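You operate a simulated robot arm through the tools that you are given. There is no shell and no other tool. Be economical: measure what you need, move in short steps, check, and stop when the job is done.

The job below is to be done with a simulated robot arm. You get a single attempt, and the scene is never put back.

JOB
Clamp and run the green board, then store it in the yellow drawer.
Fine: use the yellow clamp; one run; leave the clamp open; shut the drawer. Where these are worked on the way, their far stop is far enough and under half their travel is too little: yellow clamp, yellow drawer.
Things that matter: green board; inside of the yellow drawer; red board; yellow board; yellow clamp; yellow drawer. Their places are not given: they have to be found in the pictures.

Only the result counts: the job must be done as asked and must still hold three seconds after the hand-in. Knocking over, shifting, dropping, spilling or breaking anything else fails it.

ROBOT AND FRAMES
A 7-joint arm with a two-finger parallel gripper, fixed in place. Base frame: the origin is at the foot of the arm, x ahead of it, y to its left, z up. Lengths are in m, angles in rad, forces in N, time in s.
With the tool pointing down near the work surface it reaches from about 0.36 to 0.78 m from the base axis. Its first joint turns from -2.897 to 2.897 rad. Payload 3.91 kg.
The TCP is the grasp point between the finger pads, 0.03 m short of the fingertips. In the tool frame z runs along the fingers and y along their closing line. Largest opening 0.11 m; finger width 0.02, thickness 0.01; the body of the gripper, 0.048 by 0.112 m, starts 0.055 m behind the TCP.
Orientation is that of the tool frame in the base frame, as a unit quaternion [w, x, y, z]. With the fingers straight down and closing along the base's y, the tool's x points along the base's -x, its y along +y and its z along -z.

CONTROLS
- The arm moves only by the tool drive_tool. Its argument "commands" is a list of rows, each a list of 3 entries, a list of its own where there are three numbers: the closure, from 0 (fully open) to 1 (shut), then the shift along the tool's x, y, z in units of 25 mm (1.0 is 25 mm), then the turn, a rotation vector about the tool's x, y, z in units of 5 degrees (1.0 is 5 degrees). In form: [[gripper, [dx, dy, dz], [wx, wy, wz]], ...]. A call has 1 to 20 rows; each row shifts and turns the commanded pose from where the row before left it, along the tool's axes as they then stand. A call with a number of a shift or a turn outside -1 to 1 is refused whole. A row lasts 0.2 s, in which the tool goes at most 0.05 m and 0.15 rad; a call with a longer step from one row to the next is refused whole, and so is a gripper value outside its range. A pose out of reach is approached as far as the arm can. The call stops where the force on the tool passes 40 N (or 10 N more than at its start, if that is more) or the arm is blocked; 0.2 s more then pass. The fingers move at their own pace (about 0.153 m/s each) and stop on an object; they squeeze with about 31 N. The grip force told is the motor's: it shows also when the fingers shut on nothing. Time passes only in rows, and 0.2 s behind the last, so rows that do not move let the fingers close. It gives the time, the measured TCP pose, the force on the tool (base axes), the opening and the grip force at its end, in the units of the frame above (readings bear some noise), with the torque about the TCP (base axes, N m) and any sound that the robot's microphone picked up.
- Cameras (640 x 400 px; columns grow to the right, rows downward): "scene" is fixed at [0.051, -0.6498, 1.6325]; the picture's right is [0.94, -0.35, 0.00], its down [-0.19, -0.50, -0.84] and it looks along [0.29, 0.79, -0.54] (base axes); focal length 330 px, centre (320, 200). "wrist" rides on the gripper at [0.077, 0.007, -0.114] in the tool frame; the picture's right is [-0.09, 1.00, 0.00], its down [-0.80, -0.07, -0.59] and it looks along [-0.59, -0.05, 0.80] (tool axes); focal length 270 px, centre (320, 200).
- grab_frame(camera): a new picture of that camera. It takes no simulated time.
- slide_trunk(by): slides the trunk up (or, below 0, down) by that many m; the arm rides with it, the base frame stays. It gives what a move gives, with no picture.
- pixel_to_xyz(camera, pixels): for up to 12 pixels [column, row] of the newest picture of that camera ("zoom" is the newest enlarged one), the place [x, y, z] in the base frame of the surface seen there, good to about 0.003 m. It takes no simulated time.
- inspect(camera, box): a new picture of the part [left, top, right, bottom] of that camera's present view, enlarged. It takes no simulated time.
- sign_off(): hands the job in; it is judged then, once.

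Work in short steps. Measure before you move; look again where a grasp or a placing could have gone wrong, and mend it. You have 80 turns and 46 pictures in all, those below and enlarged ones among them. Open the gripper and draw the arm clear of the work before you hand the job in, unless the task says otherwise; then end with one line.

The tools are called after "Call:" by a JSON object that holds its "fn" and its "kwargs". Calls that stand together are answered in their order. drive_tool: Moves the arm, as the interface text tells. Its arguments: {"type":"object","properties":{"commands":{"type":"array"}},"required":["commands"]} The other tools are called the same way: slide_trunk (by) slides the trunk up or down; grab_frame (camera) takes a picture; pixel_to_xyz (camera, pixels) gives the place of the surface under pixels of a picture; inspect (camera, box) takes an enlarged picture of a part of a camera's view; sign_off () hands the job in.

At the start:

```text
time: 0.0
eef_pos: [0.3931, 0.1713, 1.2954]
tool_rot: [0.001, 0.0, 1.0, 0.0]
ft_force: [-0.8, -1.1, -0.2]
wrist_torque: [0.01, 0.02, -0.02]
width: 0.11
gripper_force: 0.0
trunk travel left (down, up): [-0.575, 0.035]
```

scene: 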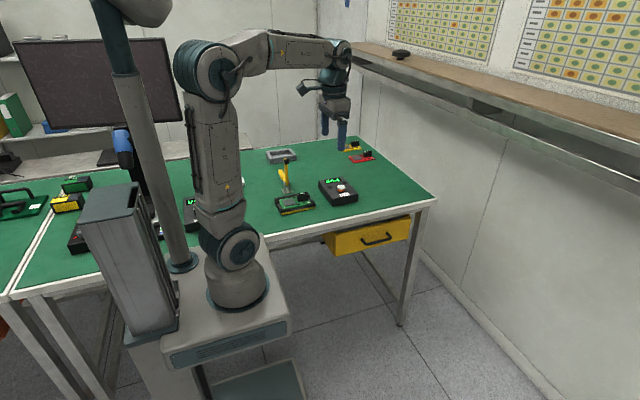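
wrist: 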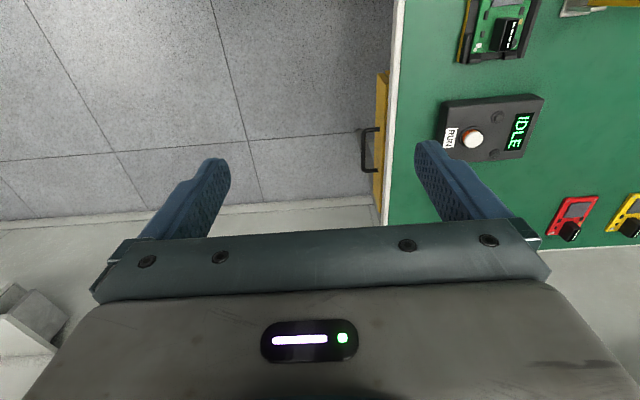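

The scene shows the fixture with a yellow lever near (290,190), a run box at (338,190), boards at (355,150) and the yellow drawer at (368,237). I enlarge that area.

Call:
{"fn": "inspect", "kwargs": {"camera": "scene", "box": [250, 130, 450, 260]}}

Call:
{"fn": "inspect", "kwargs": {"camera": "scene", "box": [0, 120, 200, 260]}}

```text
3.08 times, centred on (350, 195) of scene
```

zoom: 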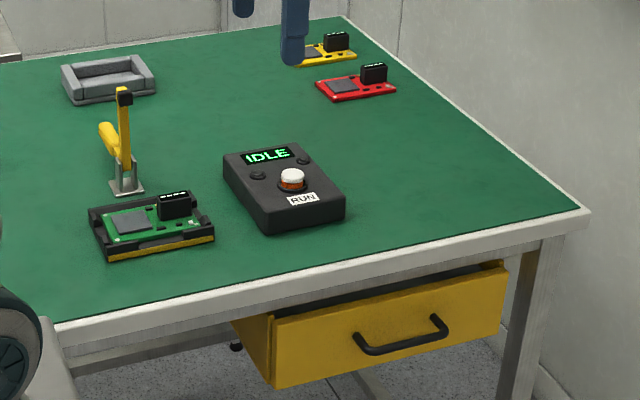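

```text
2.86 times, centred on (100, 190) of scene
```

zoom: 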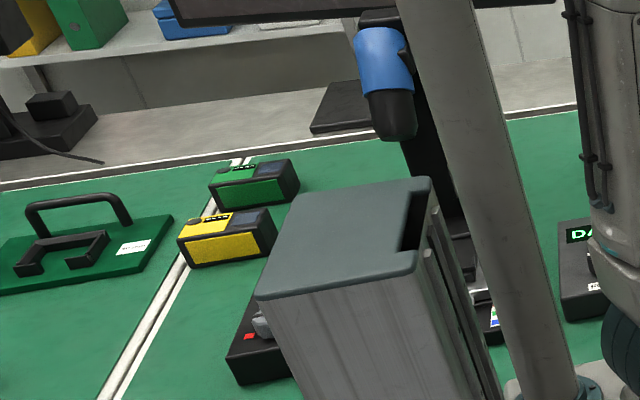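

The green board sits in a black nest with a yellow edge strip; the yellow toggle clamp stands behind it. I measure these from a fresh zoom.

Call:
{"fn": "inspect", "kwargs": {"camera": "scene", "box": [260, 150, 360, 220]}}

Call:
{"fn": "pixel_to_xyz", "kwargs": {"camera": "scene", "pixels": [[326, 238], [331, 254], [410, 220], [408, 241], [363, 243], [376, 240], [392, 235], [345, 180], [345, 187], [350, 150], [282, 152], [340, 230]]}}

```text
5.71 times, centred on (310, 185) of scene
```

zoom: 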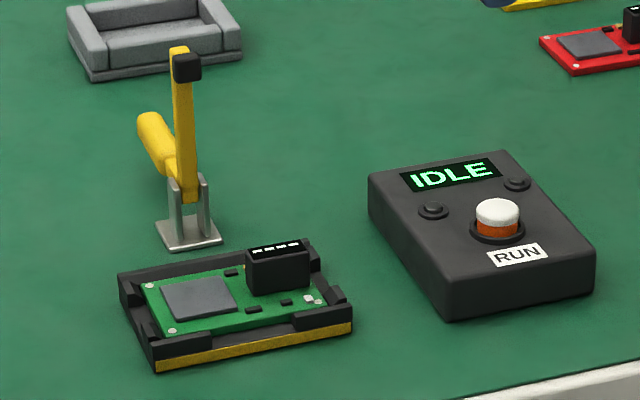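

```text
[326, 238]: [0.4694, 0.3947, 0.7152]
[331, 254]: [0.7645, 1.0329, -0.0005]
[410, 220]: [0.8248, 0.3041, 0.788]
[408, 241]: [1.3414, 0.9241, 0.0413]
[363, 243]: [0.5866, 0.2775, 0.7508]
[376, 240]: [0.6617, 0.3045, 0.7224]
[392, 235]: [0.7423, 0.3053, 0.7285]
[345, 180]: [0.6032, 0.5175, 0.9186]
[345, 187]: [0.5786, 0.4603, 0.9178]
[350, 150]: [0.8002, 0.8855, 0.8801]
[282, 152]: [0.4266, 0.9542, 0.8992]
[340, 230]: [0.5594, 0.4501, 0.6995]
```

Now points in the zoom: clamp parts, nest corners, board, button.

Call:
{"fn": "pixel_to_xyz", "kwargs": {"camera": "zoom", "pixels": [[186, 66], [185, 120], [190, 190], [155, 130], [188, 240], [130, 295], [155, 360], [350, 325], [315, 250], [278, 265], [200, 298], [497, 208]]}}

Call:
{"fn": "pixel_to_xyz", "kwargs": {"camera": "scene", "pixels": [[284, 214], [311, 208], [327, 199], [358, 192], [360, 206], [300, 235], [420, 203], [329, 240], [340, 247], [400, 228], [310, 228], [365, 155]]}}

```text
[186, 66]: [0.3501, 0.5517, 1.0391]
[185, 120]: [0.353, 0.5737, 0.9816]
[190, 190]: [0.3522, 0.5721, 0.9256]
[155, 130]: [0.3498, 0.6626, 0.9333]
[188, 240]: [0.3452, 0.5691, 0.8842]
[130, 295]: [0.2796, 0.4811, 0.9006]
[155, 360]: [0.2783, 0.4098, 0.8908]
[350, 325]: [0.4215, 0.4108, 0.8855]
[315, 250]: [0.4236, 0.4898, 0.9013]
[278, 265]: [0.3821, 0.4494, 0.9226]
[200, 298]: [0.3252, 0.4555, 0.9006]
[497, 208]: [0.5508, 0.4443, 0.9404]
```

```text
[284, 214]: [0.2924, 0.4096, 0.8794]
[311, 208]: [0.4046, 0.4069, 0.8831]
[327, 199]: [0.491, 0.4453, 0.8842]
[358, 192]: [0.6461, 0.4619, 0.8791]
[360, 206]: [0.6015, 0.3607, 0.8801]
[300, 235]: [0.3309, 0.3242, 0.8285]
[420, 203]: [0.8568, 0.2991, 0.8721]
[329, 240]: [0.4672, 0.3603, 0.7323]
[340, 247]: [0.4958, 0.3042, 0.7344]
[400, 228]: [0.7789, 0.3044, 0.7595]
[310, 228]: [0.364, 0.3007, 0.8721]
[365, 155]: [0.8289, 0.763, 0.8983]
```

The clamp is open: the arm with its black pad is upright at (0.352,0.56,1.04), its handle lies to the back (+y), and the pivot is near (0.352,0.572,0.925). The board is already in the nest, so I lower the trunk, shut the fingers and turn the hand by -90° about its z.

Call:
{"fn": "slide_trunk", "kwargs": {"by": -0.1}}

Call:
{"fn": "drive_tool", "kwargs": {"commands": [[1, [0, 0, 0], [0, 0, -1]], [1, [0, 0, 0], [0, 0, -1]], [1, [0, 0, 0], [0, 0, -1]], [1, [0, 0, 0], [0, 0, -1]], [1, [0, 0, 0], [0, 0, -1]], [1, [0, 0, 0], [0, 0, -1]], [1, [0, 0, 0], [0, 0, -1]], [1, [0, 0, 0], [0, 0, -1]], [1, [0, 0, 0], [0, 0, -1]], [1, [0, 0, 0], [0, 0, -1]], [1, [0, 0, 0], [0, 0, -1]], [1, [0, 0, 0], [0, 0, -1]], [1, [0, 0, 0], [0, 0, -1]], [1, [0, 0, 0], [0, 0, -1]], [1, [0, 0, 0], [0, 0, -1]], [1, [0, 0, 0], [0, 0, -1]], [1, [0, 0, 0], [0, 0, -1]], [1, [0, 0, 0], [0, 0, -1]]]}}

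```text
time: 1.3
eef_pos: [0.3922, 0.1708, 1.1948]
tool_rot: [0.0, 0.0, 1.0, 0.0]
ft_force: [0.5, -0.7, -0.4]
wrist_torque: [-0.02, -0.01, 0.01]
width: 0.1102
gripper_force: 0.1
trunk travel left (down, up): [-0.475, 0.135]
```

```text
time: 5.1
eef_pos: [0.3928, 0.1708, 1.1954]
tool_rot: [0.0, 0.707, -0.707, 0.0]
ft_force: [0.6, -0.4, 0.7]
wrist_torque: [-0.02, 0.0, -0.03]
width: 0.0001
gripper_force: 30.5
trunk travel left (down, up): [-0.475, 0.135]
```

The hand now has tool x along -y and tool y along -x. I move over the board and look with the wrist camera.

Call:
{"fn": "drive_tool", "kwargs": {"commands": [[1, [-1, 0.55, 0], [0, 0, 0]], [1, [-1, 0.55, 0], [0, 0, 0]], [1, [-1, 0.55, 0], [0, 0, 0]], [1, [-1, 0, 0], [0, 0, 0]], [1, [-1, 0, 0], [0, 0, 0]], [1, [-1, 0, 0], [0, 0, 0]], [1, [-1, 0, 0], [0, 0, 0]], [1, [-1, 0, 0], [0, 0, 0]]]}}

Call:
{"fn": "grab_frame", "kwargs": {"camera": "wrist"}}

```text
time: 6.9
eef_pos: [0.3517, 0.3725, 1.194]
tool_rot: [0.0, -0.707, 0.707, -0.001]
ft_force: [-0.3, -0.1, 0.8]
wrist_torque: [-0.03, -0.02, 0.02]
width: 0.0
gripper_force: 30.6
trunk travel left (down, up): [-0.475, 0.135]
```

```text
40 pictures are left
```

wrist: 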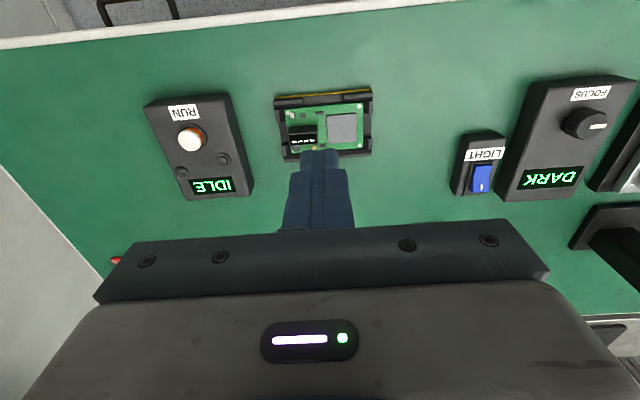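

The board in its nest is visible at (325,125); I enlarge to see its seating.

Call:
{"fn": "inspect", "kwargs": {"camera": "wrist", "box": [265, 80, 385, 170]}}

Call:
{"fn": "pixel_to_xyz", "kwargs": {"camera": "zoom", "pixels": [[60, 100], [570, 70], [135, 395], [570, 370], [130, 180], [520, 140], [530, 360], [220, 330], [130, 300], [270, 330], [160, 195], [345, 290]]}}

```text
4.44 times, centred on (325, 125) of wrist
```

zoom: 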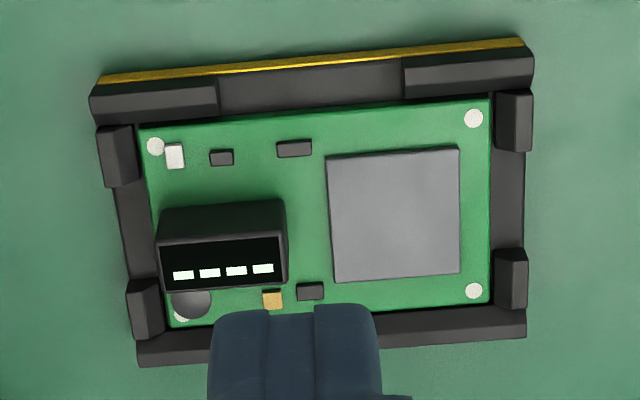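

```text
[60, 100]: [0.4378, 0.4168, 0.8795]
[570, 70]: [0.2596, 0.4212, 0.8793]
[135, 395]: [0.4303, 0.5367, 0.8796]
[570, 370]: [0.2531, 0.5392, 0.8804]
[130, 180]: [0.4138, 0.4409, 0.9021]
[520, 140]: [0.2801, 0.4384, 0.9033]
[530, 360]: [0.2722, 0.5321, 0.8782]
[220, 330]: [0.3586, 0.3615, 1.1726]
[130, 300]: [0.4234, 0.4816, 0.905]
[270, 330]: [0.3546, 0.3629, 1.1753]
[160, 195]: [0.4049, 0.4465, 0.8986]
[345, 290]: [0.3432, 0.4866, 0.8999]
```

The board looks seated squarely with its top at z≈0.90. Next I go behind the clamp arm at y≈0.625, high, then lower to TCP z≈1.03.

Call:
{"fn": "drive_tool", "kwargs": {"commands": [[1, [-1, 0, 0], [0, 0, 0]], [1, [-1, 0, 0], [0, 0, 0]], [1, [-1, 0, 0], [0, 0, 0]], [1, [-1, 0, 0], [0, 0, 0]], [1, [-1, 0, 0], [0, 0, 0]], [1, [-1, 0, 0], [0, 0, 0]], [1, [-1, 0, 0], [0, 0, 0]], [1, [-1, 0, 0], [0, 0, 0]], [1, [-1, 0, 0], [0, 0, 0]], [1, [-1, 0, 0], [0, 0, 0]], [1, [-0.4, 0, 0], [0, 0, 0]], [1, [0, 0, 1], [0, 0, 0]], [1, [0, 0, 1], [0, 0, 0]], [1, [0, 0, 1], [0, 0, 0]]]}}

Call:
{"fn": "inspect", "kwargs": {"camera": "scene", "box": [240, 100, 380, 220]}}

```text
time: 9.9
eef_pos: [0.3473, 0.5677, 1.1136]
tool_rot: [-0.001, 0.707, -0.707, 0.0]
ft_force: [0.4, 0.3, -0.5]
wrist_torque: [-0.01, 0.0, -0.01]
width: 0.0002
gripper_force: 31.5
out of reach, approached as far as the arm can: row 8, 9, 10, 11
trunk travel left (down, up): [-0.475, 0.135]
```

```text
3.33 times, centred on (310, 160) of scene
```

zoom: 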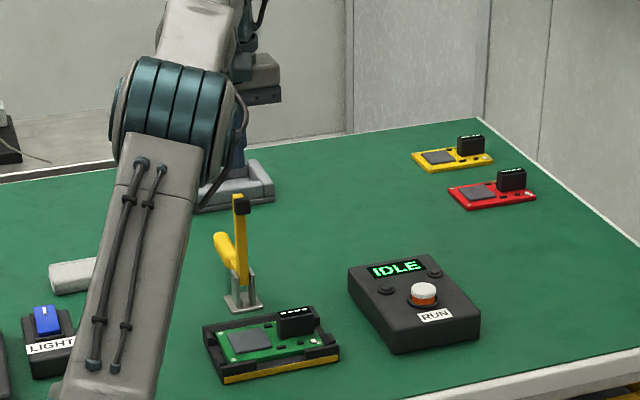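

The arm ran out of reach at y≈0.57 with the trunk this high. I back off, raise the hand, and lower the trunk for a better posture.

Call:
{"fn": "drive_tool", "kwargs": {"commands": [[1, [1, 0, -1], [0, 0, 0]], [1, [1, 0, -1], [0, 0, 0]], [1, [0, 0, -1], [0, 0, 0]], [1, [0, 0, -1], [0, 0, 0]]]}}

Call:
{"fn": "slide_trunk", "kwargs": {"by": -0.12}}

Call:
{"fn": "drive_tool", "kwargs": {"commands": [[1, [0, 0, -1], [0, 0, 0]], [1, [0, 0, -1], [0, 0, 0]], [1, [-1, 0, 0], [0, 0, 0]], [1, [-1, 0, 0], [0, 0, 0]], [1, [-1, 0, 0], [0, 0, 0]], [1, [-1, 0, 0], [0, 0, 0]]]}}

```text
time: 10.9
eef_pos: [0.345, 0.5187, 1.2155]
tool_rot: [0.0, 0.707, -0.707, 0.0]
ft_force: [0.6, -0.7, -0.6]
wrist_torque: [0.01, 0.03, -0.01]
width: 0.0003
gripper_force: 31.0
trunk travel left (down, up): [-0.475, 0.135]
```

```text
time: 12.4
eef_pos: [0.3459, 0.5183, 1.0955]
tool_rot: [0.0, -0.707, 0.707, -0.001]
ft_force: [0.4, -0.3, 0.4]
wrist_torque: [0.02, 0.01, 0.02]
width: 0.0
gripper_force: 30.9
trunk travel left (down, up): [-0.355, 0.255]
```

```text
time: 13.8
eef_pos: [0.3331, 0.5411, 1.1191]
tool_rot: [0.001, 0.707, -0.707, 0.001]
ft_force: [0.8, -0.3, -0.3]
wrist_torque: [-0.01, 0.03, 0.0]
width: 0.0
gripper_force: 31.1
out of reach, approached as far as the arm can: row 2, 3, 4, 5, 6
trunk travel left (down, up): [-0.355, 0.255]
```

Lowering made it worse, so the shoulder must be low; the trunk should go up instead. I back off slightly and raise it to near the top.

Call:
{"fn": "slide_trunk", "kwargs": {"by": 0.25}}

Call:
{"fn": "drive_tool", "kwargs": {"commands": [[1, [0, 0, 1], [0, 0, 0]], [1, [0, 0, 1], [0, 0, 0]], [1, [0, 0, 1], [0, 0, 0]], [1, [0, 0, 1], [0, 0, 0]], [1, [0, 0, 1], [0, 0, 0]], [1, [0, 0, 1], [0, 0, 0]], [1, [0, 0, 1], [0, 0, 0]], [1, [-1, -0.75, 0], [0, 0, 0]], [1, [-1, 0, 0], [0, 0, 0]], [1, [-1, 0, 0], [0, 0, 0]], [1, [-0.5, 0, 0], [0, 0, 0]]]}}

```text
time: 16.4
eef_pos: [0.3335, 0.5399, 1.3691]
tool_rot: [0.0, -0.706, 0.708, 0.001]
ft_force: [-0.6, 0.4, 0.3]
wrist_torque: [0.0, 0.01, 0.02]
width: 0.0
gripper_force: 31.0
trunk travel left (down, up): [-0.605, 0.005]
```

```text
time: 18.8
eef_pos: [0.3517, 0.6274, 1.1932]
tool_rot: [0.0, 0.707, -0.707, 0.0]
ft_force: [-0.5, -0.4, 0.1]
wrist_torque: [-0.05, 0.0, -0.02]
width: 0.0
gripper_force: 30.9
trunk travel left (down, up): [-0.605, 0.005]
```

Reached (0.352, 0.627, 1.193). I lower to TCP z≈1.035, tips at ≈1.005, well above the handle (≈0.95), and check.

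Call:
{"fn": "drive_tool", "kwargs": {"commands": [[1, [0, 0, 1], [0, 0, 0]], [1, [0, 0, 1], [0, 0, 0]], [1, [0, 0, 1], [0, 0, 0]], [1, [0, 0, 1], [0, 0, 0]], [1, [0, 0, 1], [0, 0, 0]], [1, [0, 0, 1], [0, 0, 0]], [1, [0, 0, 0.3], [0, 0, 0]]]}}

Call:
{"fn": "inspect", "kwargs": {"camera": "scene", "box": [240, 100, 380, 220]}}

```text
time: 20.4
eef_pos: [0.3501, 0.626, 1.0364]
tool_rot: [-0.001, 0.707, -0.707, 0.0]
ft_force: [0.5, -0.1, 0.2]
wrist_torque: [-0.01, -0.02, 0.01]
width: 0.0001
gripper_force: 31.1
trunk travel left (down, up): [-0.605, 0.005]
```

```text
3.33 times, centred on (310, 160) of scene
```

zoom: 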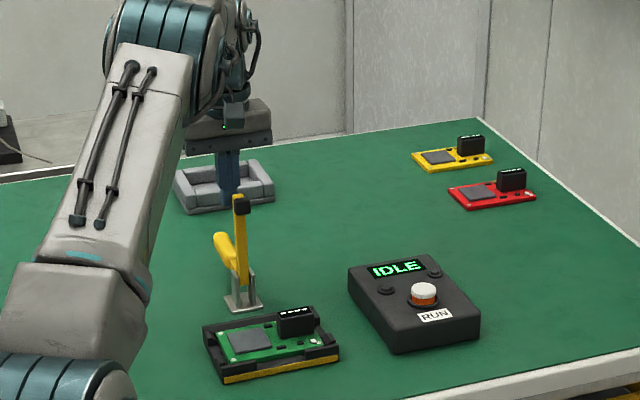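

The fingers stand behind the clamp arm. I push it forward on an arc, first to about 40°.

Call:
{"fn": "drive_tool", "kwargs": {"commands": [[1, [0.7, 0, 0], [0, 0, 0]], [1, [0.6, 0, 0], [0, 0, 0]], [1, [0.6, 0, 0], [0, 0, 0]], [1, [0.6, 0, 0.1], [0, 0, 0]], [1, [0.5, 0, 0.2], [0, 0, 0]], [1, [0.5, 0, 0.25], [0, 0, 0]]]}}

Call:
{"fn": "inspect", "kwargs": {"camera": "scene", "box": [240, 100, 380, 220]}}

```text
time: 21.8
eef_pos: [0.3514, 0.5376, 1.0227]
tool_rot: [0.0, 0.707, -0.707, 0.0]
ft_force: [0.5, -0.1, -0.8]
wrist_torque: [-0.02, -0.03, -0.01]
width: 0.0
gripper_force: 30.8
trunk travel left (down, up): [-0.605, 0.005]
```

```text
3.33 times, centred on (310, 160) of scene
```

zoom: 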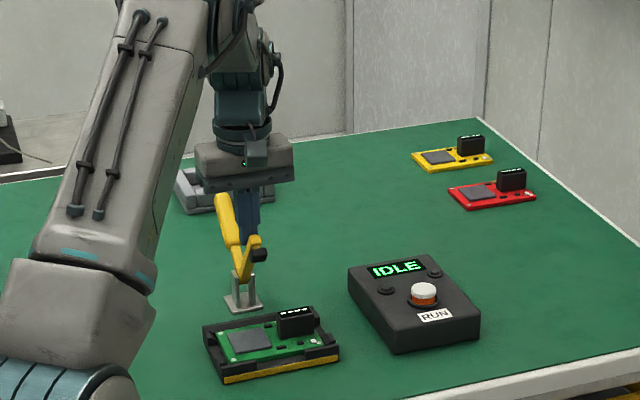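

The arm tilts as planned with almost no force. I continue the arc to horizontal.

Call:
{"fn": "drive_tool", "kwargs": {"commands": [[1, [0.45, 0, 0.35], [0, 0, 0]], [1, [0.37, 0, 0.4], [0, 0, 0]], [1, [0.3, 0, 0.45], [0, 0, 0]], [1, [0.15, 0, 0.35], [0, 0, 0]], [1, [0.1, 0, 0.4], [0, 0, 0]], [1, [0.05, 0, 0.3], [0, 0, 0]]]}}

Call:
{"fn": "inspect", "kwargs": {"camera": "scene", "box": [240, 100, 380, 220]}}

```text
time: 23.2
eef_pos: [0.3517, 0.5042, 0.9681]
tool_rot: [0.0, -0.707, 0.708, 0.0]
ft_force: [-0.3, -0.8, 0.3]
wrist_torque: [-0.03, 0.0, -0.01]
width: 0.0001
gripper_force: 31.3
trunk travel left (down, up): [-0.605, 0.005]
```

```text
3.33 times, centred on (310, 160) of scene
```

zoom: 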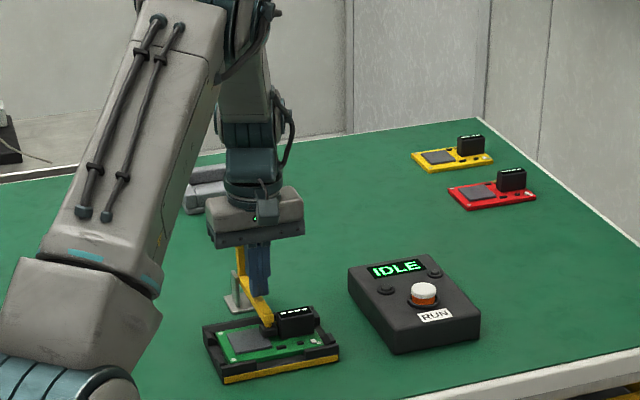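

The pad is about on the board. I press down in small steps until a force shows.

Call:
{"fn": "drive_tool", "kwargs": {"commands": [[1, [0.1, 0, 0.1], [0, 0, 0]], [1, [0, 0, 0.1], [0, 0, 0]], [1, [0, 0, 0.1], [0, 0, 0]], [1, [0, 0, 0.1], [0, 0, 0]]]}}

Call:
{"fn": "inspect", "kwargs": {"camera": "scene", "box": [270, 160, 350, 215]}}

```text
time: 24.4
eef_pos: [0.3522, 0.5026, 0.9634]
tool_rot: [-0.005, 0.708, -0.706, -0.001]
ft_force: [-3.1, -4.3, 19.8]
wrist_torque: [-0.31, 0.09, 0.02]
width: 0.0
gripper_force: 30.8
trunk travel left (down, up): [-0.605, 0.005]
stopped in row 4: the force on the tool passed its limit at 41 N (the readings are from after the stop); the commanded pose is now the measured one
```

```text
7.27 times, centred on (310, 188) of scene
```

zoom: 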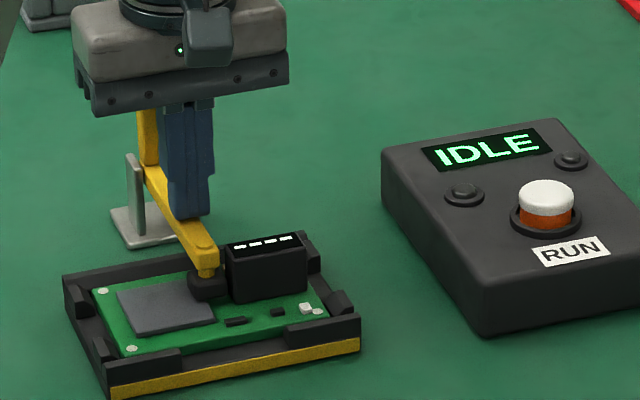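

The clamp is down on its stop (41 N, pad on the board). I lift off and look whether it stays, then go above the RUN button at (0.551,0.444,0.940).

Call:
{"fn": "drive_tool", "kwargs": {"commands": [[1, [0, 0, -1], [0, 0, 0]], [1, [0, 0, -1], [0, 0, 0]], [1, [0, 0, -1], [0, 0, 0]], [1, [0, 0, -1], [0, 0, 0]], [1, [0.4, -1, 0], [0, 0, 0]], [1, [0.4, -1, 0], [0, 0, 0]], [1, [0.4, -1, 0], [0, 0, 0]], [1, [0.4, -1, 0], [0, 0, 0]], [1, [0.4, -1, 0], [0, 0, 0]], [1, [0.3, -1, 0], [0, 0, 0]], [1, [0, -1, 0], [0, 0, 0]], [1, [0, -0.95, 0], [0, 0, 0]], [1, [0, 0, 1], [0, 0, 0]], [1, [0, 0, 1], [0, 0, 0]], [1, [0, 0, 1], [0, 0, 0]]]}}

Call:
{"fn": "inspect", "kwargs": {"camera": "scene", "box": [260, 140, 380, 215]}}

```text
time: 27.6
eef_pos: [0.5518, 0.4475, 0.9824]
tool_rot: [0.003, -0.707, 0.708, 0.0]
ft_force: [0.1, -0.4, -0.4]
wrist_torque: [-0.01, -0.02, 0.02]
width: 0.0
gripper_force: 31.7
trunk travel left (down, up): [-0.605, 0.005]
```

```text
5.33 times, centred on (320, 178) of scene
```

zoom: 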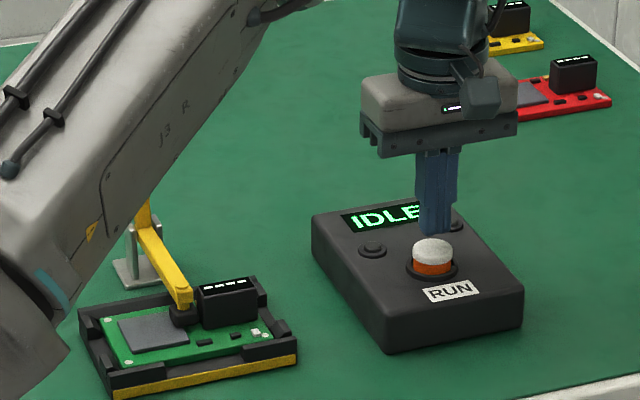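

The clamp holds. I measure the button cap centre precisely before pressing.

Call:
{"fn": "pixel_to_xyz", "kwargs": {"camera": "zoom", "pixels": [[432, 250], [415, 252], [450, 252], [432, 260], [433, 243], [436, 225]]}}

```text
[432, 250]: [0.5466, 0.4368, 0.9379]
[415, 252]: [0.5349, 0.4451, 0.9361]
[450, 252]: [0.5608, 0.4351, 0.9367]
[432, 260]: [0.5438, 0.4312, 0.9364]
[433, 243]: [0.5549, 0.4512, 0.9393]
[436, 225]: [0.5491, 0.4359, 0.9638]
```

Cap centre ≈(0.548,0.441), top ≈0.938. I shift over it and press down slowly once, ~5 mm past contact.

Call:
{"fn": "drive_tool", "kwargs": {"commands": [[1, [0.25, 0.12, 0], [0, 0, 0]], [1, [0, 0, 0.2], [0, 0, 0]], [1, [0, 0, 0.2], [0, 0, 0]], [1, [0, 0, 0.16], [0, 0, 0]], [1, [0, 0, 0.1], [0, 0, 0]], [1, [0, 0, 0.1], [0, 0, 0]]]}}

Call:
{"fn": "inspect", "kwargs": {"camera": "scene", "box": [260, 140, 380, 215]}}

```text
time: 29.0
eef_pos: [0.5482, 0.4397, 0.9665]
tool_rot: [-0.003, 0.707, -0.707, -0.001]
ft_force: [-0.7, 0.7, 2.0]
wrist_torque: [-0.06, 0.03, -0.03]
width: 0.0
gripper_force: 31.3
trunk travel left (down, up): [-0.605, 0.005]
heard: click
```

```text
5.33 times, centred on (320, 178) of scene
```

zoom: 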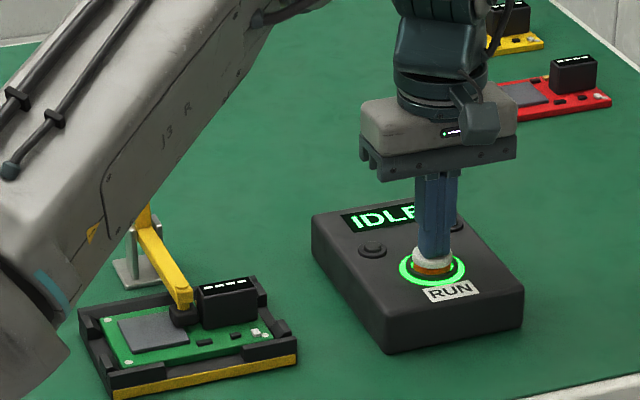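

A click and the ring lit green. I lift off and wait a bit to see the status.

Call:
{"fn": "drive_tool", "kwargs": {"commands": [[1, [0, 0, -0.5], [0, 0, 0]], [1, [0, 0, -1], [0, 0, 0]], [1, [0, 0, -1], [0, 0, 0]], [1, [0, 0, -1], [0, 0, 0]], [1, [0, 0, -1], [0, 0, 0]], [1, [0, 0, 0], [0, 0, 0]]]}}

Call:
{"fn": "inspect", "kwargs": {"camera": "scene", "box": [260, 140, 380, 215]}}

```text
time: 30.4
eef_pos: [0.5484, 0.44, 1.0806]
tool_rot: [-0.003, 0.707, -0.707, 0.0]
ft_force: [-0.6, 0.0, 0.3]
wrist_torque: [-0.02, -0.03, 0.01]
width: 0.0001
gripper_force: 31.0
trunk travel left (down, up): [-0.605, 0.005]
```

```text
5.33 times, centred on (320, 178) of scene
```

zoom: 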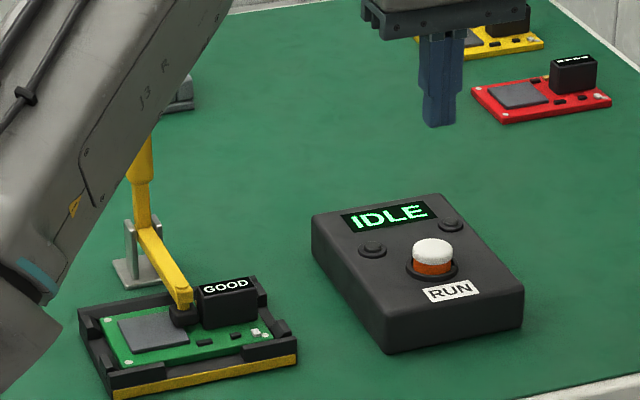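

The board display reads GOOD and the box is back to IDLE: one run done. I measure the upright handle for opening the clamp.

Call:
{"fn": "pixel_to_xyz", "kwargs": {"camera": "zoom", "pixels": [[138, 160], [146, 160], [140, 200], [142, 215], [145, 235], [170, 265], [185, 295]]}}

Call:
{"fn": "drive_tool", "kwargs": {"commands": [[1, [0, 1, 0], [0, 0, 0]], [1, [0, 1, 0], [0, 0, 0]], [1, [0, 1, -0.5], [0, 0, 0]], [1, [0, 1, -0.5], [0, 0, 0]]]}}

Call:
{"fn": "grab_frame", "kwargs": {"camera": "wrist"}}

```text
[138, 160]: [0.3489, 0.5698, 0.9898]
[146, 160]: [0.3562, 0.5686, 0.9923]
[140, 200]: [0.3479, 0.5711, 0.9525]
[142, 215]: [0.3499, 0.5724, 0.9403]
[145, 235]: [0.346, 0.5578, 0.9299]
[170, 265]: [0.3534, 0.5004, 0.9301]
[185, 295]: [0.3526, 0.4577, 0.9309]
```

```text
time: 31.4
eef_pos: [0.4467, 0.4353, 1.1031]
tool_rot: [0.003, -0.707, 0.708, 0.0]
ft_force: [0.2, 0.4, 0.3]
wrist_torque: [-0.01, -0.02, -0.01]
width: 0.0
gripper_force: 31.0
trunk travel left (down, up): [-0.605, 0.005]
```

```text
30 pictures are left
```

wrist: 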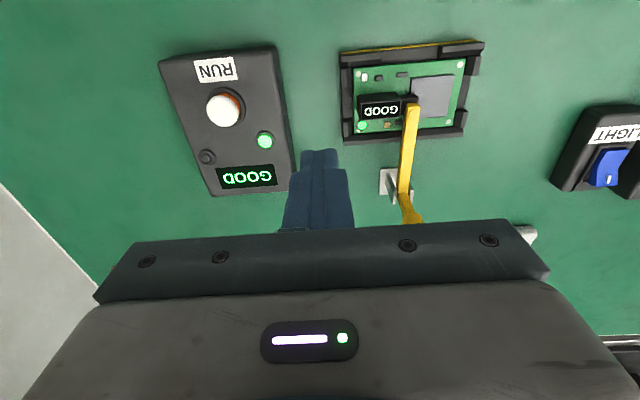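

The box too shows GOOD. I go in front of the upright handle at (0.352, 0.53), tips at z≈1.00.

Call:
{"fn": "drive_tool", "kwargs": {"commands": [[1, [-0.8, 1, 0], [0, 0, 0]], [1, [-1, 1, 0], [0, 0, 0]], [1, [-1, 1, 0], [0, 0, 0]], [1, [-0.9, 0.8, 0], [0, 0, 0]], [1, [0, 0, 1], [0, 0, 0]], [1, [0, 0, 1], [0, 0, 0]], [1, [0, 0, 0.9], [0, 0, 0]]]}}

Call:
{"fn": "inspect", "kwargs": {"camera": "scene", "box": [260, 130, 360, 215]}}

```text
time: 33.0
eef_pos: [0.3542, 0.533, 1.0308]
tool_rot: [-0.002, 0.708, -0.707, 0.001]
ft_force: [-0.3, 0.4, -0.1]
wrist_torque: [0.0, -0.02, 0.0]
width: 0.0
gripper_force: 31.3
trunk travel left (down, up): [-0.605, 0.005]
```

```text
4.71 times, centred on (310, 172) of scene
```

zoom: 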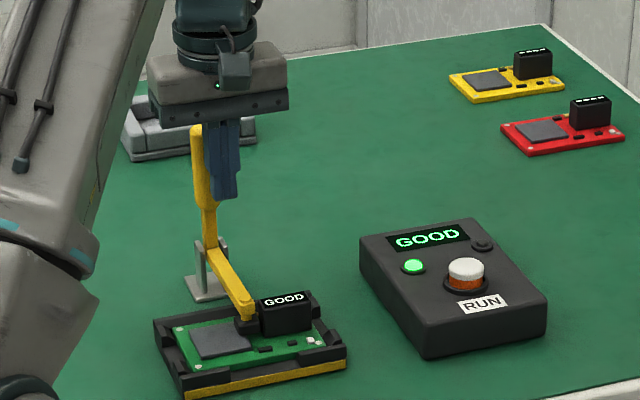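

Fingers are in front of the handle. I push it backward along the arc to about 50°.

Call:
{"fn": "drive_tool", "kwargs": {"commands": [[1, [-0.5, 0, 0], [0, 0, 0]], [1, [-0.5, 0, 0], [0, 0, 0]], [1, [-0.6, 0, 0.1], [0, 0, 0]], [1, [-0.6, 0, 0.15], [0, 0, 0]], [1, [-0.5, 0, 0.25], [0, 0, 0]], [1, [-0.5, 0, 0.35], [0, 0, 0]]]}}

Call:
{"fn": "inspect", "kwargs": {"camera": "scene", "box": [260, 130, 360, 215]}}

```text
time: 34.4
eef_pos: [0.3529, 0.6157, 1.0091]
tool_rot: [-0.003, 0.708, -0.706, -0.001]
ft_force: [-0.4, 0.7, 0.0]
wrist_torque: [0.01, 0.0, 0.01]
width: 0.0
gripper_force: 31.0
trunk travel left (down, up): [-0.605, 0.005]
```

```text
4.71 times, centred on (310, 172) of scene
```

zoom: 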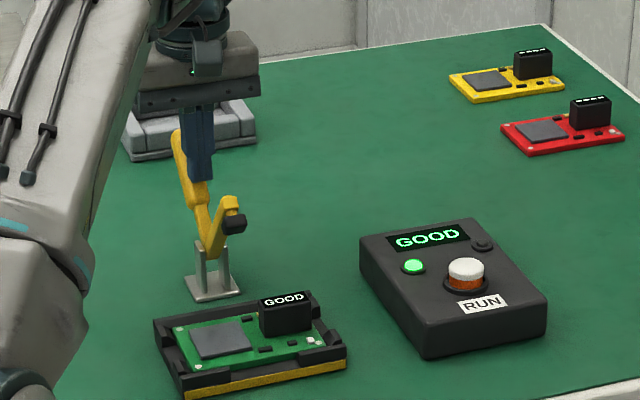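

The clamp is opening well. I continue the arc to about 80°.

Call:
{"fn": "drive_tool", "kwargs": {"commands": [[1, [-0.35, 0, 0.4], [0, 0, 0]], [1, [-0.3, 0, 0.45], [0, 0, 0]], [1, [-0.15, 0, 0.4], [0, 0, 0]]]}}

Call:
{"fn": "inspect", "kwargs": {"camera": "scene", "box": [260, 130, 360, 215]}}

```text
time: 35.2
eef_pos: [0.3534, 0.6318, 0.9788]
tool_rot: [-0.003, 0.707, -0.707, -0.001]
ft_force: [1.3, -0.4, 0.2]
wrist_torque: [0.02, -0.01, 0.02]
width: 0.0
gripper_force: 31.2
trunk travel left (down, up): [-0.605, 0.005]
```

```text
4.71 times, centred on (310, 172) of scene
```

zoom: 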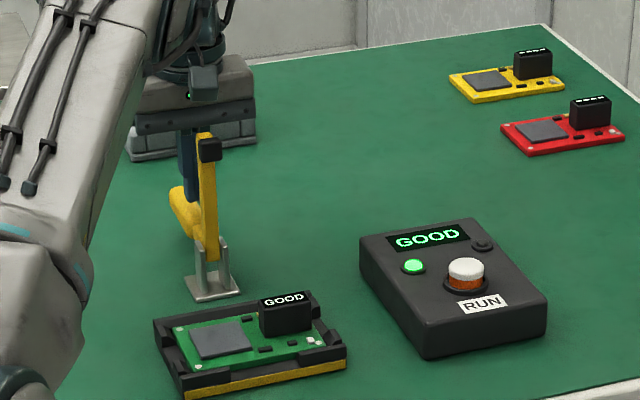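

The clamp is fully open again. I retreat up and toward the front, clear of the table, for the drawer.

Call:
{"fn": "drive_tool", "kwargs": {"commands": [[1, [0, 0, -1], [0, 0, 0]], [1, [0, 0, -1], [0, 0, 0]], [1, [0, 0, -1], [0, 0, 0]], [1, [0, 0, -1], [0, 0, 0]], [1, [0, 0, -1], [0, 0, 0]], [1, [0, 0, -1], [0, 0, 0]], [1, [1, -0.5, 0], [0, 0, 0]], [1, [1, -0.5, 0], [0, 0, 0]], [1, [1, -0.5, 0], [0, 0, 0]], [1, [1, -0.5, 0], [0, 0, 0]], [1, [1, -0.5, 0], [0, 0, 0]], [1, [1, -0.5, 0], [0, 0, 0]], [1, [1, -0.5, 0], [0, 0, 0]], [1, [1, -0.5, 0], [0, 0, 0]], [1, [1, -0.5, 0], [0, 0, 0]], [1, [1, -0.5, 0], [0, 0, 0]], [1, [1, -0.5, 0], [0, 0, 0]], [1, [1, -0.5, 0], [0, 0, 0]], [1, [1, -0.5, 0], [0, 0, 0]], [1, [1, -0.5, 0], [0, 0, 0]]]}}

Call:
{"fn": "drive_tool", "kwargs": {"commands": [[1, [1, -0.5, 0], [0, 0, 1]], [1, [1, -0.5, 0], [0, 0, 1]], [0.3, [0, 0, 0], [0, 0, 1]], [0.3, [0, 0, 0], [0, 0, 1]], [0.3, [0, 0, 0], [0, 0, 1]], [0.3, [0, 0, 0], [0, 0, 1]], [0.3, [0, 0, 0], [0, 0, 1]], [0.3, [0, 0, 0], [0, 0, 1]], [0.3, [0, 0, 0], [0, 0, 1]], [0.3, [0, 0, 0], [0, 0, 1]], [0.3, [0, 0, 0], [0, 0, 1]], [0.3, [0, 0, 0], [0, 0, 1]], [0.3, [0, 0, 0], [0, 0, 1]], [0.3, [0, 0, 0], [0, 0, 1]], [0.3, [0, 0, 0], [0, 0, 1]], [0.3, [0, 0, 0], [0, 0, 1]], [0.3, [0, 0, 0], [0, 0, 1]], [0.3, [0, 0, 0], [0, 0, 1]]]}}

Call:
{"fn": "inspect", "kwargs": {"camera": "scene", "box": [200, 100, 440, 260]}}

```text
time: 39.4
eef_pos: [0.5295, 0.2804, 1.1277]
tool_rot: [-0.003, 0.708, -0.707, -0.001]
ft_force: [0.1, -0.5, 0.4]
wrist_torque: [0.02, 0.0, -0.02]
width: 0.0
gripper_force: 30.8
trunk travel left (down, up): [-0.605, 0.005]
```

```text
time: 43.2
eef_pos: [0.5516, 0.2306, 1.1275]
tool_rot: [0.002, 0.0, 1.0, 0.002]
ft_force: [-0.3, -0.6, -0.2]
wrist_torque: [-0.02, -0.01, 0.0]
width: 0.077
gripper_force: 0.2
trunk travel left (down, up): [-0.605, 0.005]
```

```text
2.50 times, centred on (320, 180) of scene
```

zoom: 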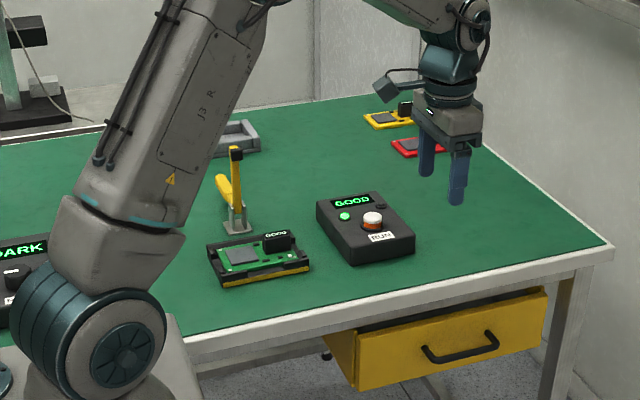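

Clamp stays open. I enlarge the drawer front and measure the handle bar.

Call:
{"fn": "inspect", "kwargs": {"camera": "scene", "box": [320, 205, 430, 265]}}

Call:
{"fn": "pixel_to_xyz", "kwargs": {"camera": "zoom", "pixels": [[240, 220], [258, 228], [320, 214], [380, 200], [420, 190], [415, 170], [330, 180], [330, 235], [60, 190], [90, 270], [250, 105], [320, 130]]}}

```text
5.82 times, centred on (375, 235) of scene
```

zoom: 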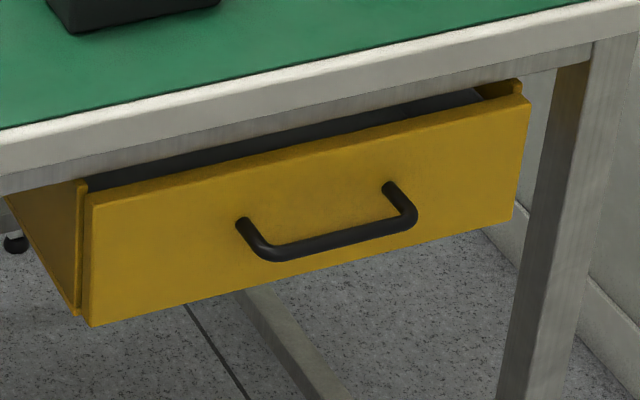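

```text
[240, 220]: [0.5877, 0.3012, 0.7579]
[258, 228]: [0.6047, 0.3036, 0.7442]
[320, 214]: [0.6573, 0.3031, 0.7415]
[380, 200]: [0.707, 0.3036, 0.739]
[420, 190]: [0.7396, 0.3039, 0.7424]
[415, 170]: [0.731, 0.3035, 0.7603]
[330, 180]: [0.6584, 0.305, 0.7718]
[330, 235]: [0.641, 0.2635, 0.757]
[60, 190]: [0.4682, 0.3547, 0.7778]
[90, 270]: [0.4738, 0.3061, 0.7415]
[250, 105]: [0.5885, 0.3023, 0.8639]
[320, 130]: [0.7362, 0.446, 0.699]
```

The bar is at about y≈0.268, z≈0.757, x 0.59–0.73. I move to x≈0.655, y≈0.155 and pitch the hand 90° about tool x so the fingers point to +y with vertical closing.

Call:
{"fn": "drive_tool", "kwargs": {"commands": [[0.3, [-1, -1, 0], [0, 0, 0]], [0.3, [-1, -1, 0], [0, 0, 0]], [0.3, [-1, -1, 0], [0, 0, 0]], [0.3, [-1, 0, 0], [0, 0, 0]]]}}

Call:
{"fn": "drive_tool", "kwargs": {"commands": [[0.3, [0, 0, 0], [-1, 0, 0]], [0.3, [0, 0, 0], [-1, 0, 0]], [0.3, [0, 0, 0], [-1, 0, 0]], [0.3, [0, 0, 0], [-1, 0, 0]], [0.3, [0, 0, 0], [-1, 0, 0]], [0.3, [0, 0, 0], [-1, 0, 0]], [0.3, [0, 0, 0], [-1, 0, 0]], [0.3, [0, 0, 0], [-1, 0, 0]], [0.3, [0, 0, 0], [-1, 0, 0]], [0.3, [0, 0, 0], [-1, 0, 0]], [0.3, [0, 0, 0], [-1, 0, 0]], [0.3, [0, 0, 0], [-1, 0, 0]], [0.3, [0, 0, 0], [-1, 0, 0]], [0.3, [0, 0, 0], [-1, 0, 0]], [0.3, [0, 0, 0], [-1, 0, 0]], [0.3, [0, 0, 0], [-1, 0, 0]], [0.3, [0, 0, 0], [-1, 0, 0]], [0.3, [0, 0, 0], [-1, 0, 0]]]}}

```text
time: 44.2
eef_pos: [0.6524, 0.1558, 1.128]
tool_rot: [0.002, 0.0, 1.0, 0.003]
ft_force: [0.0, -0.1, 0.3]
wrist_torque: [0.01, -0.01, -0.01]
width: 0.0771
gripper_force: 0.2
trunk travel left (down, up): [-0.605, 0.005]
```

```text
time: 48.0
eef_pos: [0.6507, 0.1553, 1.1282]
tool_rot: [0.001, -0.002, 0.704, 0.71]
ft_force: [-0.5, 0.2, -0.2]
wrist_torque: [-0.01, -0.01, 0.0]
width: 0.077
gripper_force: 0.0
trunk travel left (down, up): [-0.605, 0.005]
```

The hand points to +y. The trunk carries it down 0.37 to handle height (fingers at y≤0.19, clear of the table edge at 0.30).

Call:
{"fn": "slide_trunk", "kwargs": {"by": -0.372}}

Call:
{"fn": "inspect", "kwargs": {"camera": "scene", "box": [260, 180, 440, 300]}}

Call:
{"fn": "grab_frame", "kwargs": {"camera": "wrist"}}

```text
time: 51.6
eef_pos: [0.6511, 0.1552, 0.7567]
tool_rot: [0.001, -0.002, 0.705, 0.709]
ft_force: [-0.1, -0.8, 0.3]
wrist_torque: [0.02, -0.04, 0.0]
width: 0.077
gripper_force: 0.0
trunk travel left (down, up): [-0.233, 0.377]
```

```text
3.33 times, centred on (350, 240) of scene
```

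zoom: 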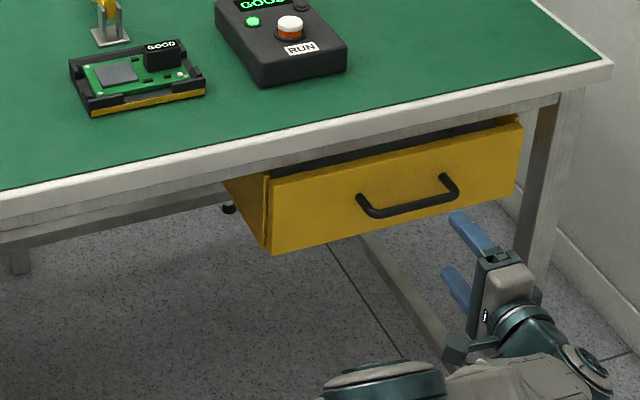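

```text
23 pictures are left
```

wrist: 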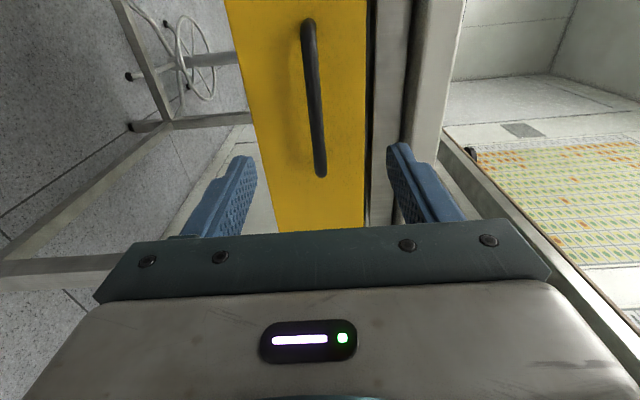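

The bar shows at column ~315 between the fingers. I measure it in the wrist picture.

Call:
{"fn": "pixel_to_xyz", "kwargs": {"camera": "wrist", "pixels": [[309, 60], [312, 90], [315, 120], [318, 150], [320, 170], [308, 25], [270, 120], [350, 120]]}}

```text
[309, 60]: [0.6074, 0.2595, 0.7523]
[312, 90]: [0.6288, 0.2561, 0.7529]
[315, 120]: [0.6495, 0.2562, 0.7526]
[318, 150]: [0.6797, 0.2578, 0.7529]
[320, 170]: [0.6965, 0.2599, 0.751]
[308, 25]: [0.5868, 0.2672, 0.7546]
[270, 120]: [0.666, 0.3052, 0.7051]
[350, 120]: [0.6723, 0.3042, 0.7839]
```

Bar front at y≈0.257, z≈0.7525. I advance to TCP y≈0.262 and close on it.

Call:
{"fn": "drive_tool", "kwargs": {"commands": [[0.3, [0, -0.16, 1], [0, 0, 0]], [0.3, [0, 0, 1], [0, 0, 0]], [0.3, [0, 0, 1], [0, 0, 0]], [0.3, [0, 0, 0.8], [0, 0, 0]], [0.3, [0, 0, 0.45], [0, 0, 0]], [1, [0, 0, 0], [0, 0, 0]], [1, [0, 0, 0], [0, 0, 0]], [1, [0, 0, 0], [0, 0, 0]]]}}

```text
time: 53.4
eef_pos: [0.6518, 0.2608, 0.7531]
tool_rot: [0.0, -0.001, 0.705, 0.709]
ft_force: [2.3, 1.3, 9.7]
wrist_torque: [0.01, 0.27, 0.11]
width: 0.0116
gripper_force: 44.5
trunk travel left (down, up): [-0.233, 0.377]
```

The bar is gripped (11.6 mm opening). I pull along -y, 0.1 m first.

Call:
{"fn": "drive_tool", "kwargs": {"commands": [[1, [0, 0, -0.3], [0, 0, 0]], [1, [0, 0, -0.6], [0, 0, 0]], [1, [0, 0, -0.7], [0, 0, 0]], [1, [0, 0, -0.7], [0, 0, 0]], [1, [0, 0, -0.7], [0, 0, 0]], [1, [0, 0, -0.7], [0, 0, 0]], [1, [0, 0, -0.7], [0, 0, 0]]]}}

```text
time: 55.0
eef_pos: [0.6506, 0.1489, 0.7532]
tool_rot: [0.002, -0.002, 0.705, 0.71]
ft_force: [15.9, -0.3, 22.1]
wrist_torque: [0.12, 0.34, 0.25]
width: 0.0114
gripper_force: 45.2
trunk travel left (down, up): [-0.233, 0.377]
```

Still gripped, the drawer follows. Some side force built up (x 16, z 22 N), so I ease it a little while pulling further.

Call:
{"fn": "drive_tool", "kwargs": {"commands": [[1, [-0.05, 0.06, -0.5], [0, 0, 0]], [1, [-0.03, 0.03, -0.6], [0, 0, 0]], [1, [0, 0, -0.6], [0, 0, 0]], [1, [0, 0, -0.6], [0, 0, 0]]]}}

Call:
{"fn": "grab_frame", "kwargs": {"camera": "scene"}}

```text
time: 56.0
eef_pos: [0.6519, 0.0952, 0.7529]
tool_rot: [0.0, -0.003, 0.706, 0.708]
ft_force: [-4.7, -1.5, 6.8]
wrist_torque: [0.08, 0.18, 0.04]
width: 0.0116
gripper_force: 44.8
trunk travel left (down, up): [-0.233, 0.377]
```

```text
22 pictures are left
```

scene: 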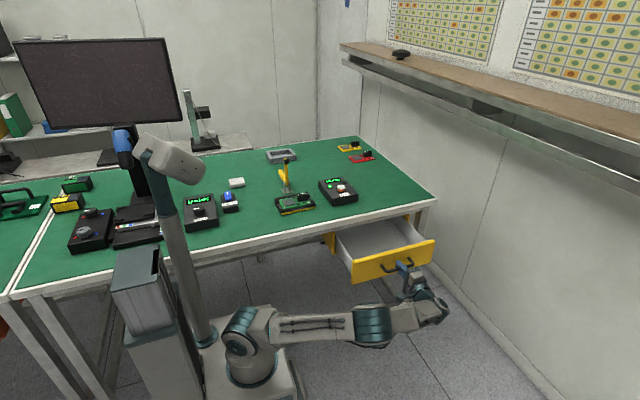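

The drawer is open ~0.166 m. I pull on until its stop.

Call:
{"fn": "drive_tool", "kwargs": {"commands": [[1, [0, 0, -0.5], [0, 0, 0]], [1, [0, 0, -0.5], [0, 0, 0]], [1, [0, 0, -0.5], [0, 0, 0]], [1, [0, 0, -0.5], [0, 0, 0]], [1, [0, 0, -0.5], [0, 0, 0]], [1, [0, 0, -0.5], [0, 0, 0]]]}}

```text
time: 57.4
eef_pos: [0.651, 0.0175, 0.7529]
tool_rot: [0.0, -0.003, 0.705, 0.709]
ft_force: [-32.5, -0.8, -6.6]
wrist_torque: [-0.03, 0.23, 0.72]
width: 0.0121
gripper_force: 45.6
trunk travel left (down, up): [-0.233, 0.377]
```

Opened 0.243 m, no stop yet. I ease x by -2 mm and pull on carefully.

Call:
{"fn": "drive_tool", "kwargs": {"commands": [[1, [0.1, 0, 0], [0, 0, 0]], [1, [0.02, 0, -0.4], [0, 0, 0]], [1, [0.02, 0, -0.4], [0, 0, 0]], [1, [0.02, 0, -0.4], [0, 0, 0]]]}}

Call:
{"fn": "inspect", "kwargs": {"camera": "scene", "box": [300, 190, 460, 310]}}

```text
time: 58.4
eef_pos: [0.6522, -0.0118, 0.7528]
tool_rot: [0.004, 0.001, 0.705, 0.709]
ft_force: [10.6, -0.9, -3.9]
wrist_torque: [0.02, 0.21, 0.76]
width: 0.0119
gripper_force: 45.0
trunk travel left (down, up): [-0.233, 0.377]
```

```text
3.33 times, centred on (380, 250) of scene
```

zoom: 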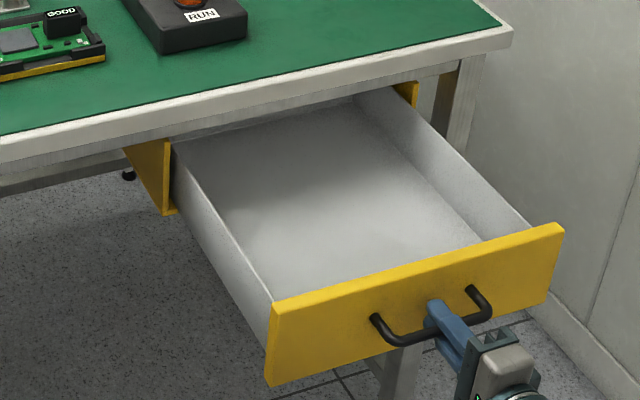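

The drawer is wide open (0.27 m). I measure its inside, then release the bar and back off.

Call:
{"fn": "pixel_to_xyz", "kwargs": {"camera": "zoom", "pixels": [[340, 230], [280, 285], [470, 240], [230, 190], [400, 165], [270, 300], [420, 262], [550, 228], [190, 160], [440, 160]]}}

Call:
{"fn": "drive_tool", "kwargs": {"commands": [[0.4, [0, 0, 0], [0, 0, 0]], [0.4, [0, 0, 0], [0, 0, 0]], [0.4, [0, 0, -0.5], [0, 0, 0]], [0.4, [0, 0, -1], [0, 0, 0]], [0.4, [0, 0, -1], [0, 0, 0]], [0.4, [0, 0, -1], [0, 0, 0]]]}}

Call:
{"fn": "slide_trunk", "kwargs": {"by": 0.37}}

```text
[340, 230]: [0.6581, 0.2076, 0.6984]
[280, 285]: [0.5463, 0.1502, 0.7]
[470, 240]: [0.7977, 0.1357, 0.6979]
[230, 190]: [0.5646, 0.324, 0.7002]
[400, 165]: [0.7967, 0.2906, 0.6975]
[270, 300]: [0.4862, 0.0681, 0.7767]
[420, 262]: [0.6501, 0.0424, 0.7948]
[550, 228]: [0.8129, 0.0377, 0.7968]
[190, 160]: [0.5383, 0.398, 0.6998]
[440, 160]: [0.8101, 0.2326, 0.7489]
```

```text
time: 59.8
eef_pos: [0.6499, -0.099, 0.7523]
tool_rot: [0.0, -0.001, 0.705, 0.709]
ft_force: [0.1, 0.4, 0.1]
wrist_torque: [-0.01, -0.01, -0.02]
width: 0.0659
gripper_force: 0.1
trunk travel left (down, up): [-0.233, 0.377]
```

```text
time: 63.4
eef_pos: [0.648, -0.0974, 1.1219]
tool_rot: [0.002, -0.001, 0.705, 0.709]
ft_force: [0.3, 0.0, 0.3]
wrist_torque: [0.01, -0.02, -0.01]
width: 0.0656
gripper_force: 0.1
trunk travel left (down, up): [-0.603, 0.007]
```

Floor z≈0.699, interior x 0.49–0.81, y 0.05–0.30. I pitch the hand back down.

Call:
{"fn": "drive_tool", "kwargs": {"commands": [[0, [0, 0, 0], [1, 0, 0]], [0, [0, 0, 0], [1, 0, 0]], [0, [0, 0, 0], [1, 0, 0]], [0, [0, 0, 0], [1, 0, 0]], [0, [0, 0, 0], [1, 0, 0]], [0, [0, 0, 0], [1, 0, 0]], [0, [0, 0, 0], [1, 0, 0]], [0, [0, 0, 0], [1, 0, 0]], [0, [0, 0, 0], [1, 0, 0]], [0, [0, 0, 0], [1, 0, 0]], [0, [0, 0, 0], [1, 0, 0]], [0, [0, 0, 0], [1, 0, 0]], [0, [0, 0, 0], [1, 0, 0]], [0, [0, 0, 0], [1, 0, 0]], [0, [0, 0, 0], [1, 0, 0]], [0, [0, 0, 0], [1, 0, 0]], [0, [0, 0, 0], [1, 0, 0]], [0, [0, 0, 0], [1, 0, 0]]]}}

Call:
{"fn": "drive_tool", "kwargs": {"commands": [[0, [0.65, 1, 0], [0, 0, 0]], [0, [0.65, 1, 0], [0, 0, 0]], [0, [0.65, 1, 0], [0, 0, 0]], [0, [0.65, 1, 0], [0, 0, 0]], [0, [0.65, 1, 0], [0, 0, 0]], [0, [0.65, 1, 0], [0, 0, 0]], [0, [0.65, 1, 0], [0, 0, 0]], [0, [0.65, 1, 0], [0, 0, 0]], [0, [0.65, 1, 0], [0, 0, 0]], [0, [0.65, 1, 0], [0, 0, 0]], [0, [0.65, 1, 0], [0, 0, 0]], [0, [0.65, 1, 0], [0, 0, 0]], [0, [0.65, 1, 0], [0, 0, 0]], [0, [0.65, 1, 0], [0, 0, 0]], [0, [0.65, 1, 0], [0, 0, 0]], [0, [0.65, 1, 0], [0, 0, 0]], [0, [0.65, 1, 0], [0, 0, 0]], [0, [0.65, 1, 0], [0, 0, 0]]]}}

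Call:
{"fn": "grab_frame", "kwargs": {"camera": "wrist"}}

```text
time: 67.2
eef_pos: [0.6489, -0.0986, 1.1223]
tool_rot: [0.001, -0.001, 1.0, 0.002]
ft_force: [0.1, -0.2, -1.0]
wrist_torque: [-0.01, 0.0, 0.02]
width: 0.11
gripper_force: 0.0
trunk travel left (down, up): [-0.603, 0.007]
```

```text
time: 71.0
eef_pos: [0.3566, 0.3545, 1.1218]
tool_rot: [0.002, 0.001, 1.0, 0.001]
ft_force: [0.0, 0.4, 0.5]
wrist_torque: [-0.04, 0.0, -0.03]
width: 0.1099
gripper_force: 0.0
trunk travel left (down, up): [-0.603, 0.007]
```

```text
20 pictures are left
```

wrist: 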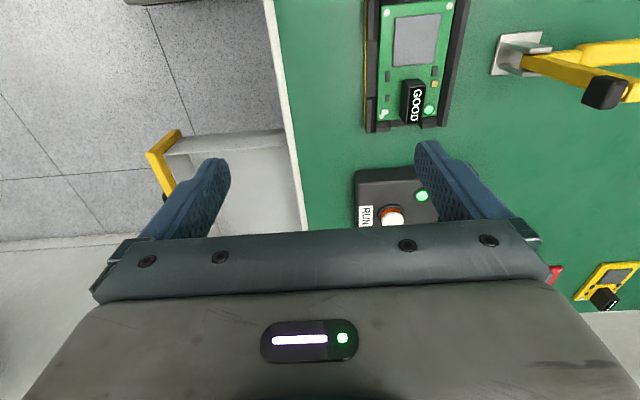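

I centre over the board (y≈0.455) and look closely at the edges.

Call:
{"fn": "drive_tool", "kwargs": {"commands": [[0, [0, 1, 0], [0, 0, 0]], [0, [0, 1, 0], [0, 0, 0]], [0, [0, 1, 0], [0, 0, 0]], [0, [0, 1, 0], [0, 0, 0]]]}}

Call:
{"fn": "inspect", "kwargs": {"camera": "wrist", "box": [230, 0, 390, 140]}}

```text
time: 72.0
eef_pos: [0.3573, 0.4529, 1.122]
tool_rot: [0.002, -0.001, 1.0, 0.002]
ft_force: [1.3, 0.5, 0.5]
wrist_torque: [-0.02, 0.01, -0.02]
width: 0.1099
gripper_force: 0.1
trunk travel left (down, up): [-0.603, 0.007]
```

```text
2.86 times, centred on (310, 70) of wrist
```

zoom: 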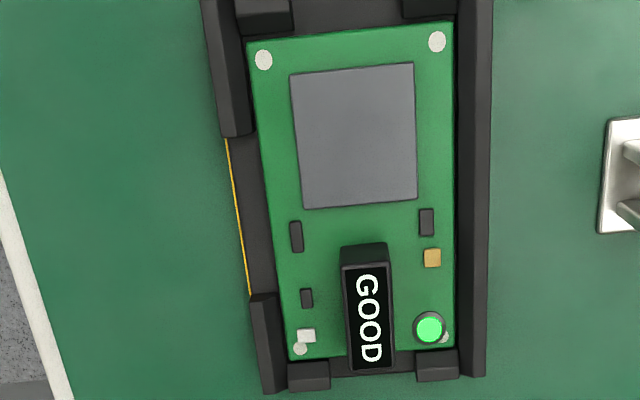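

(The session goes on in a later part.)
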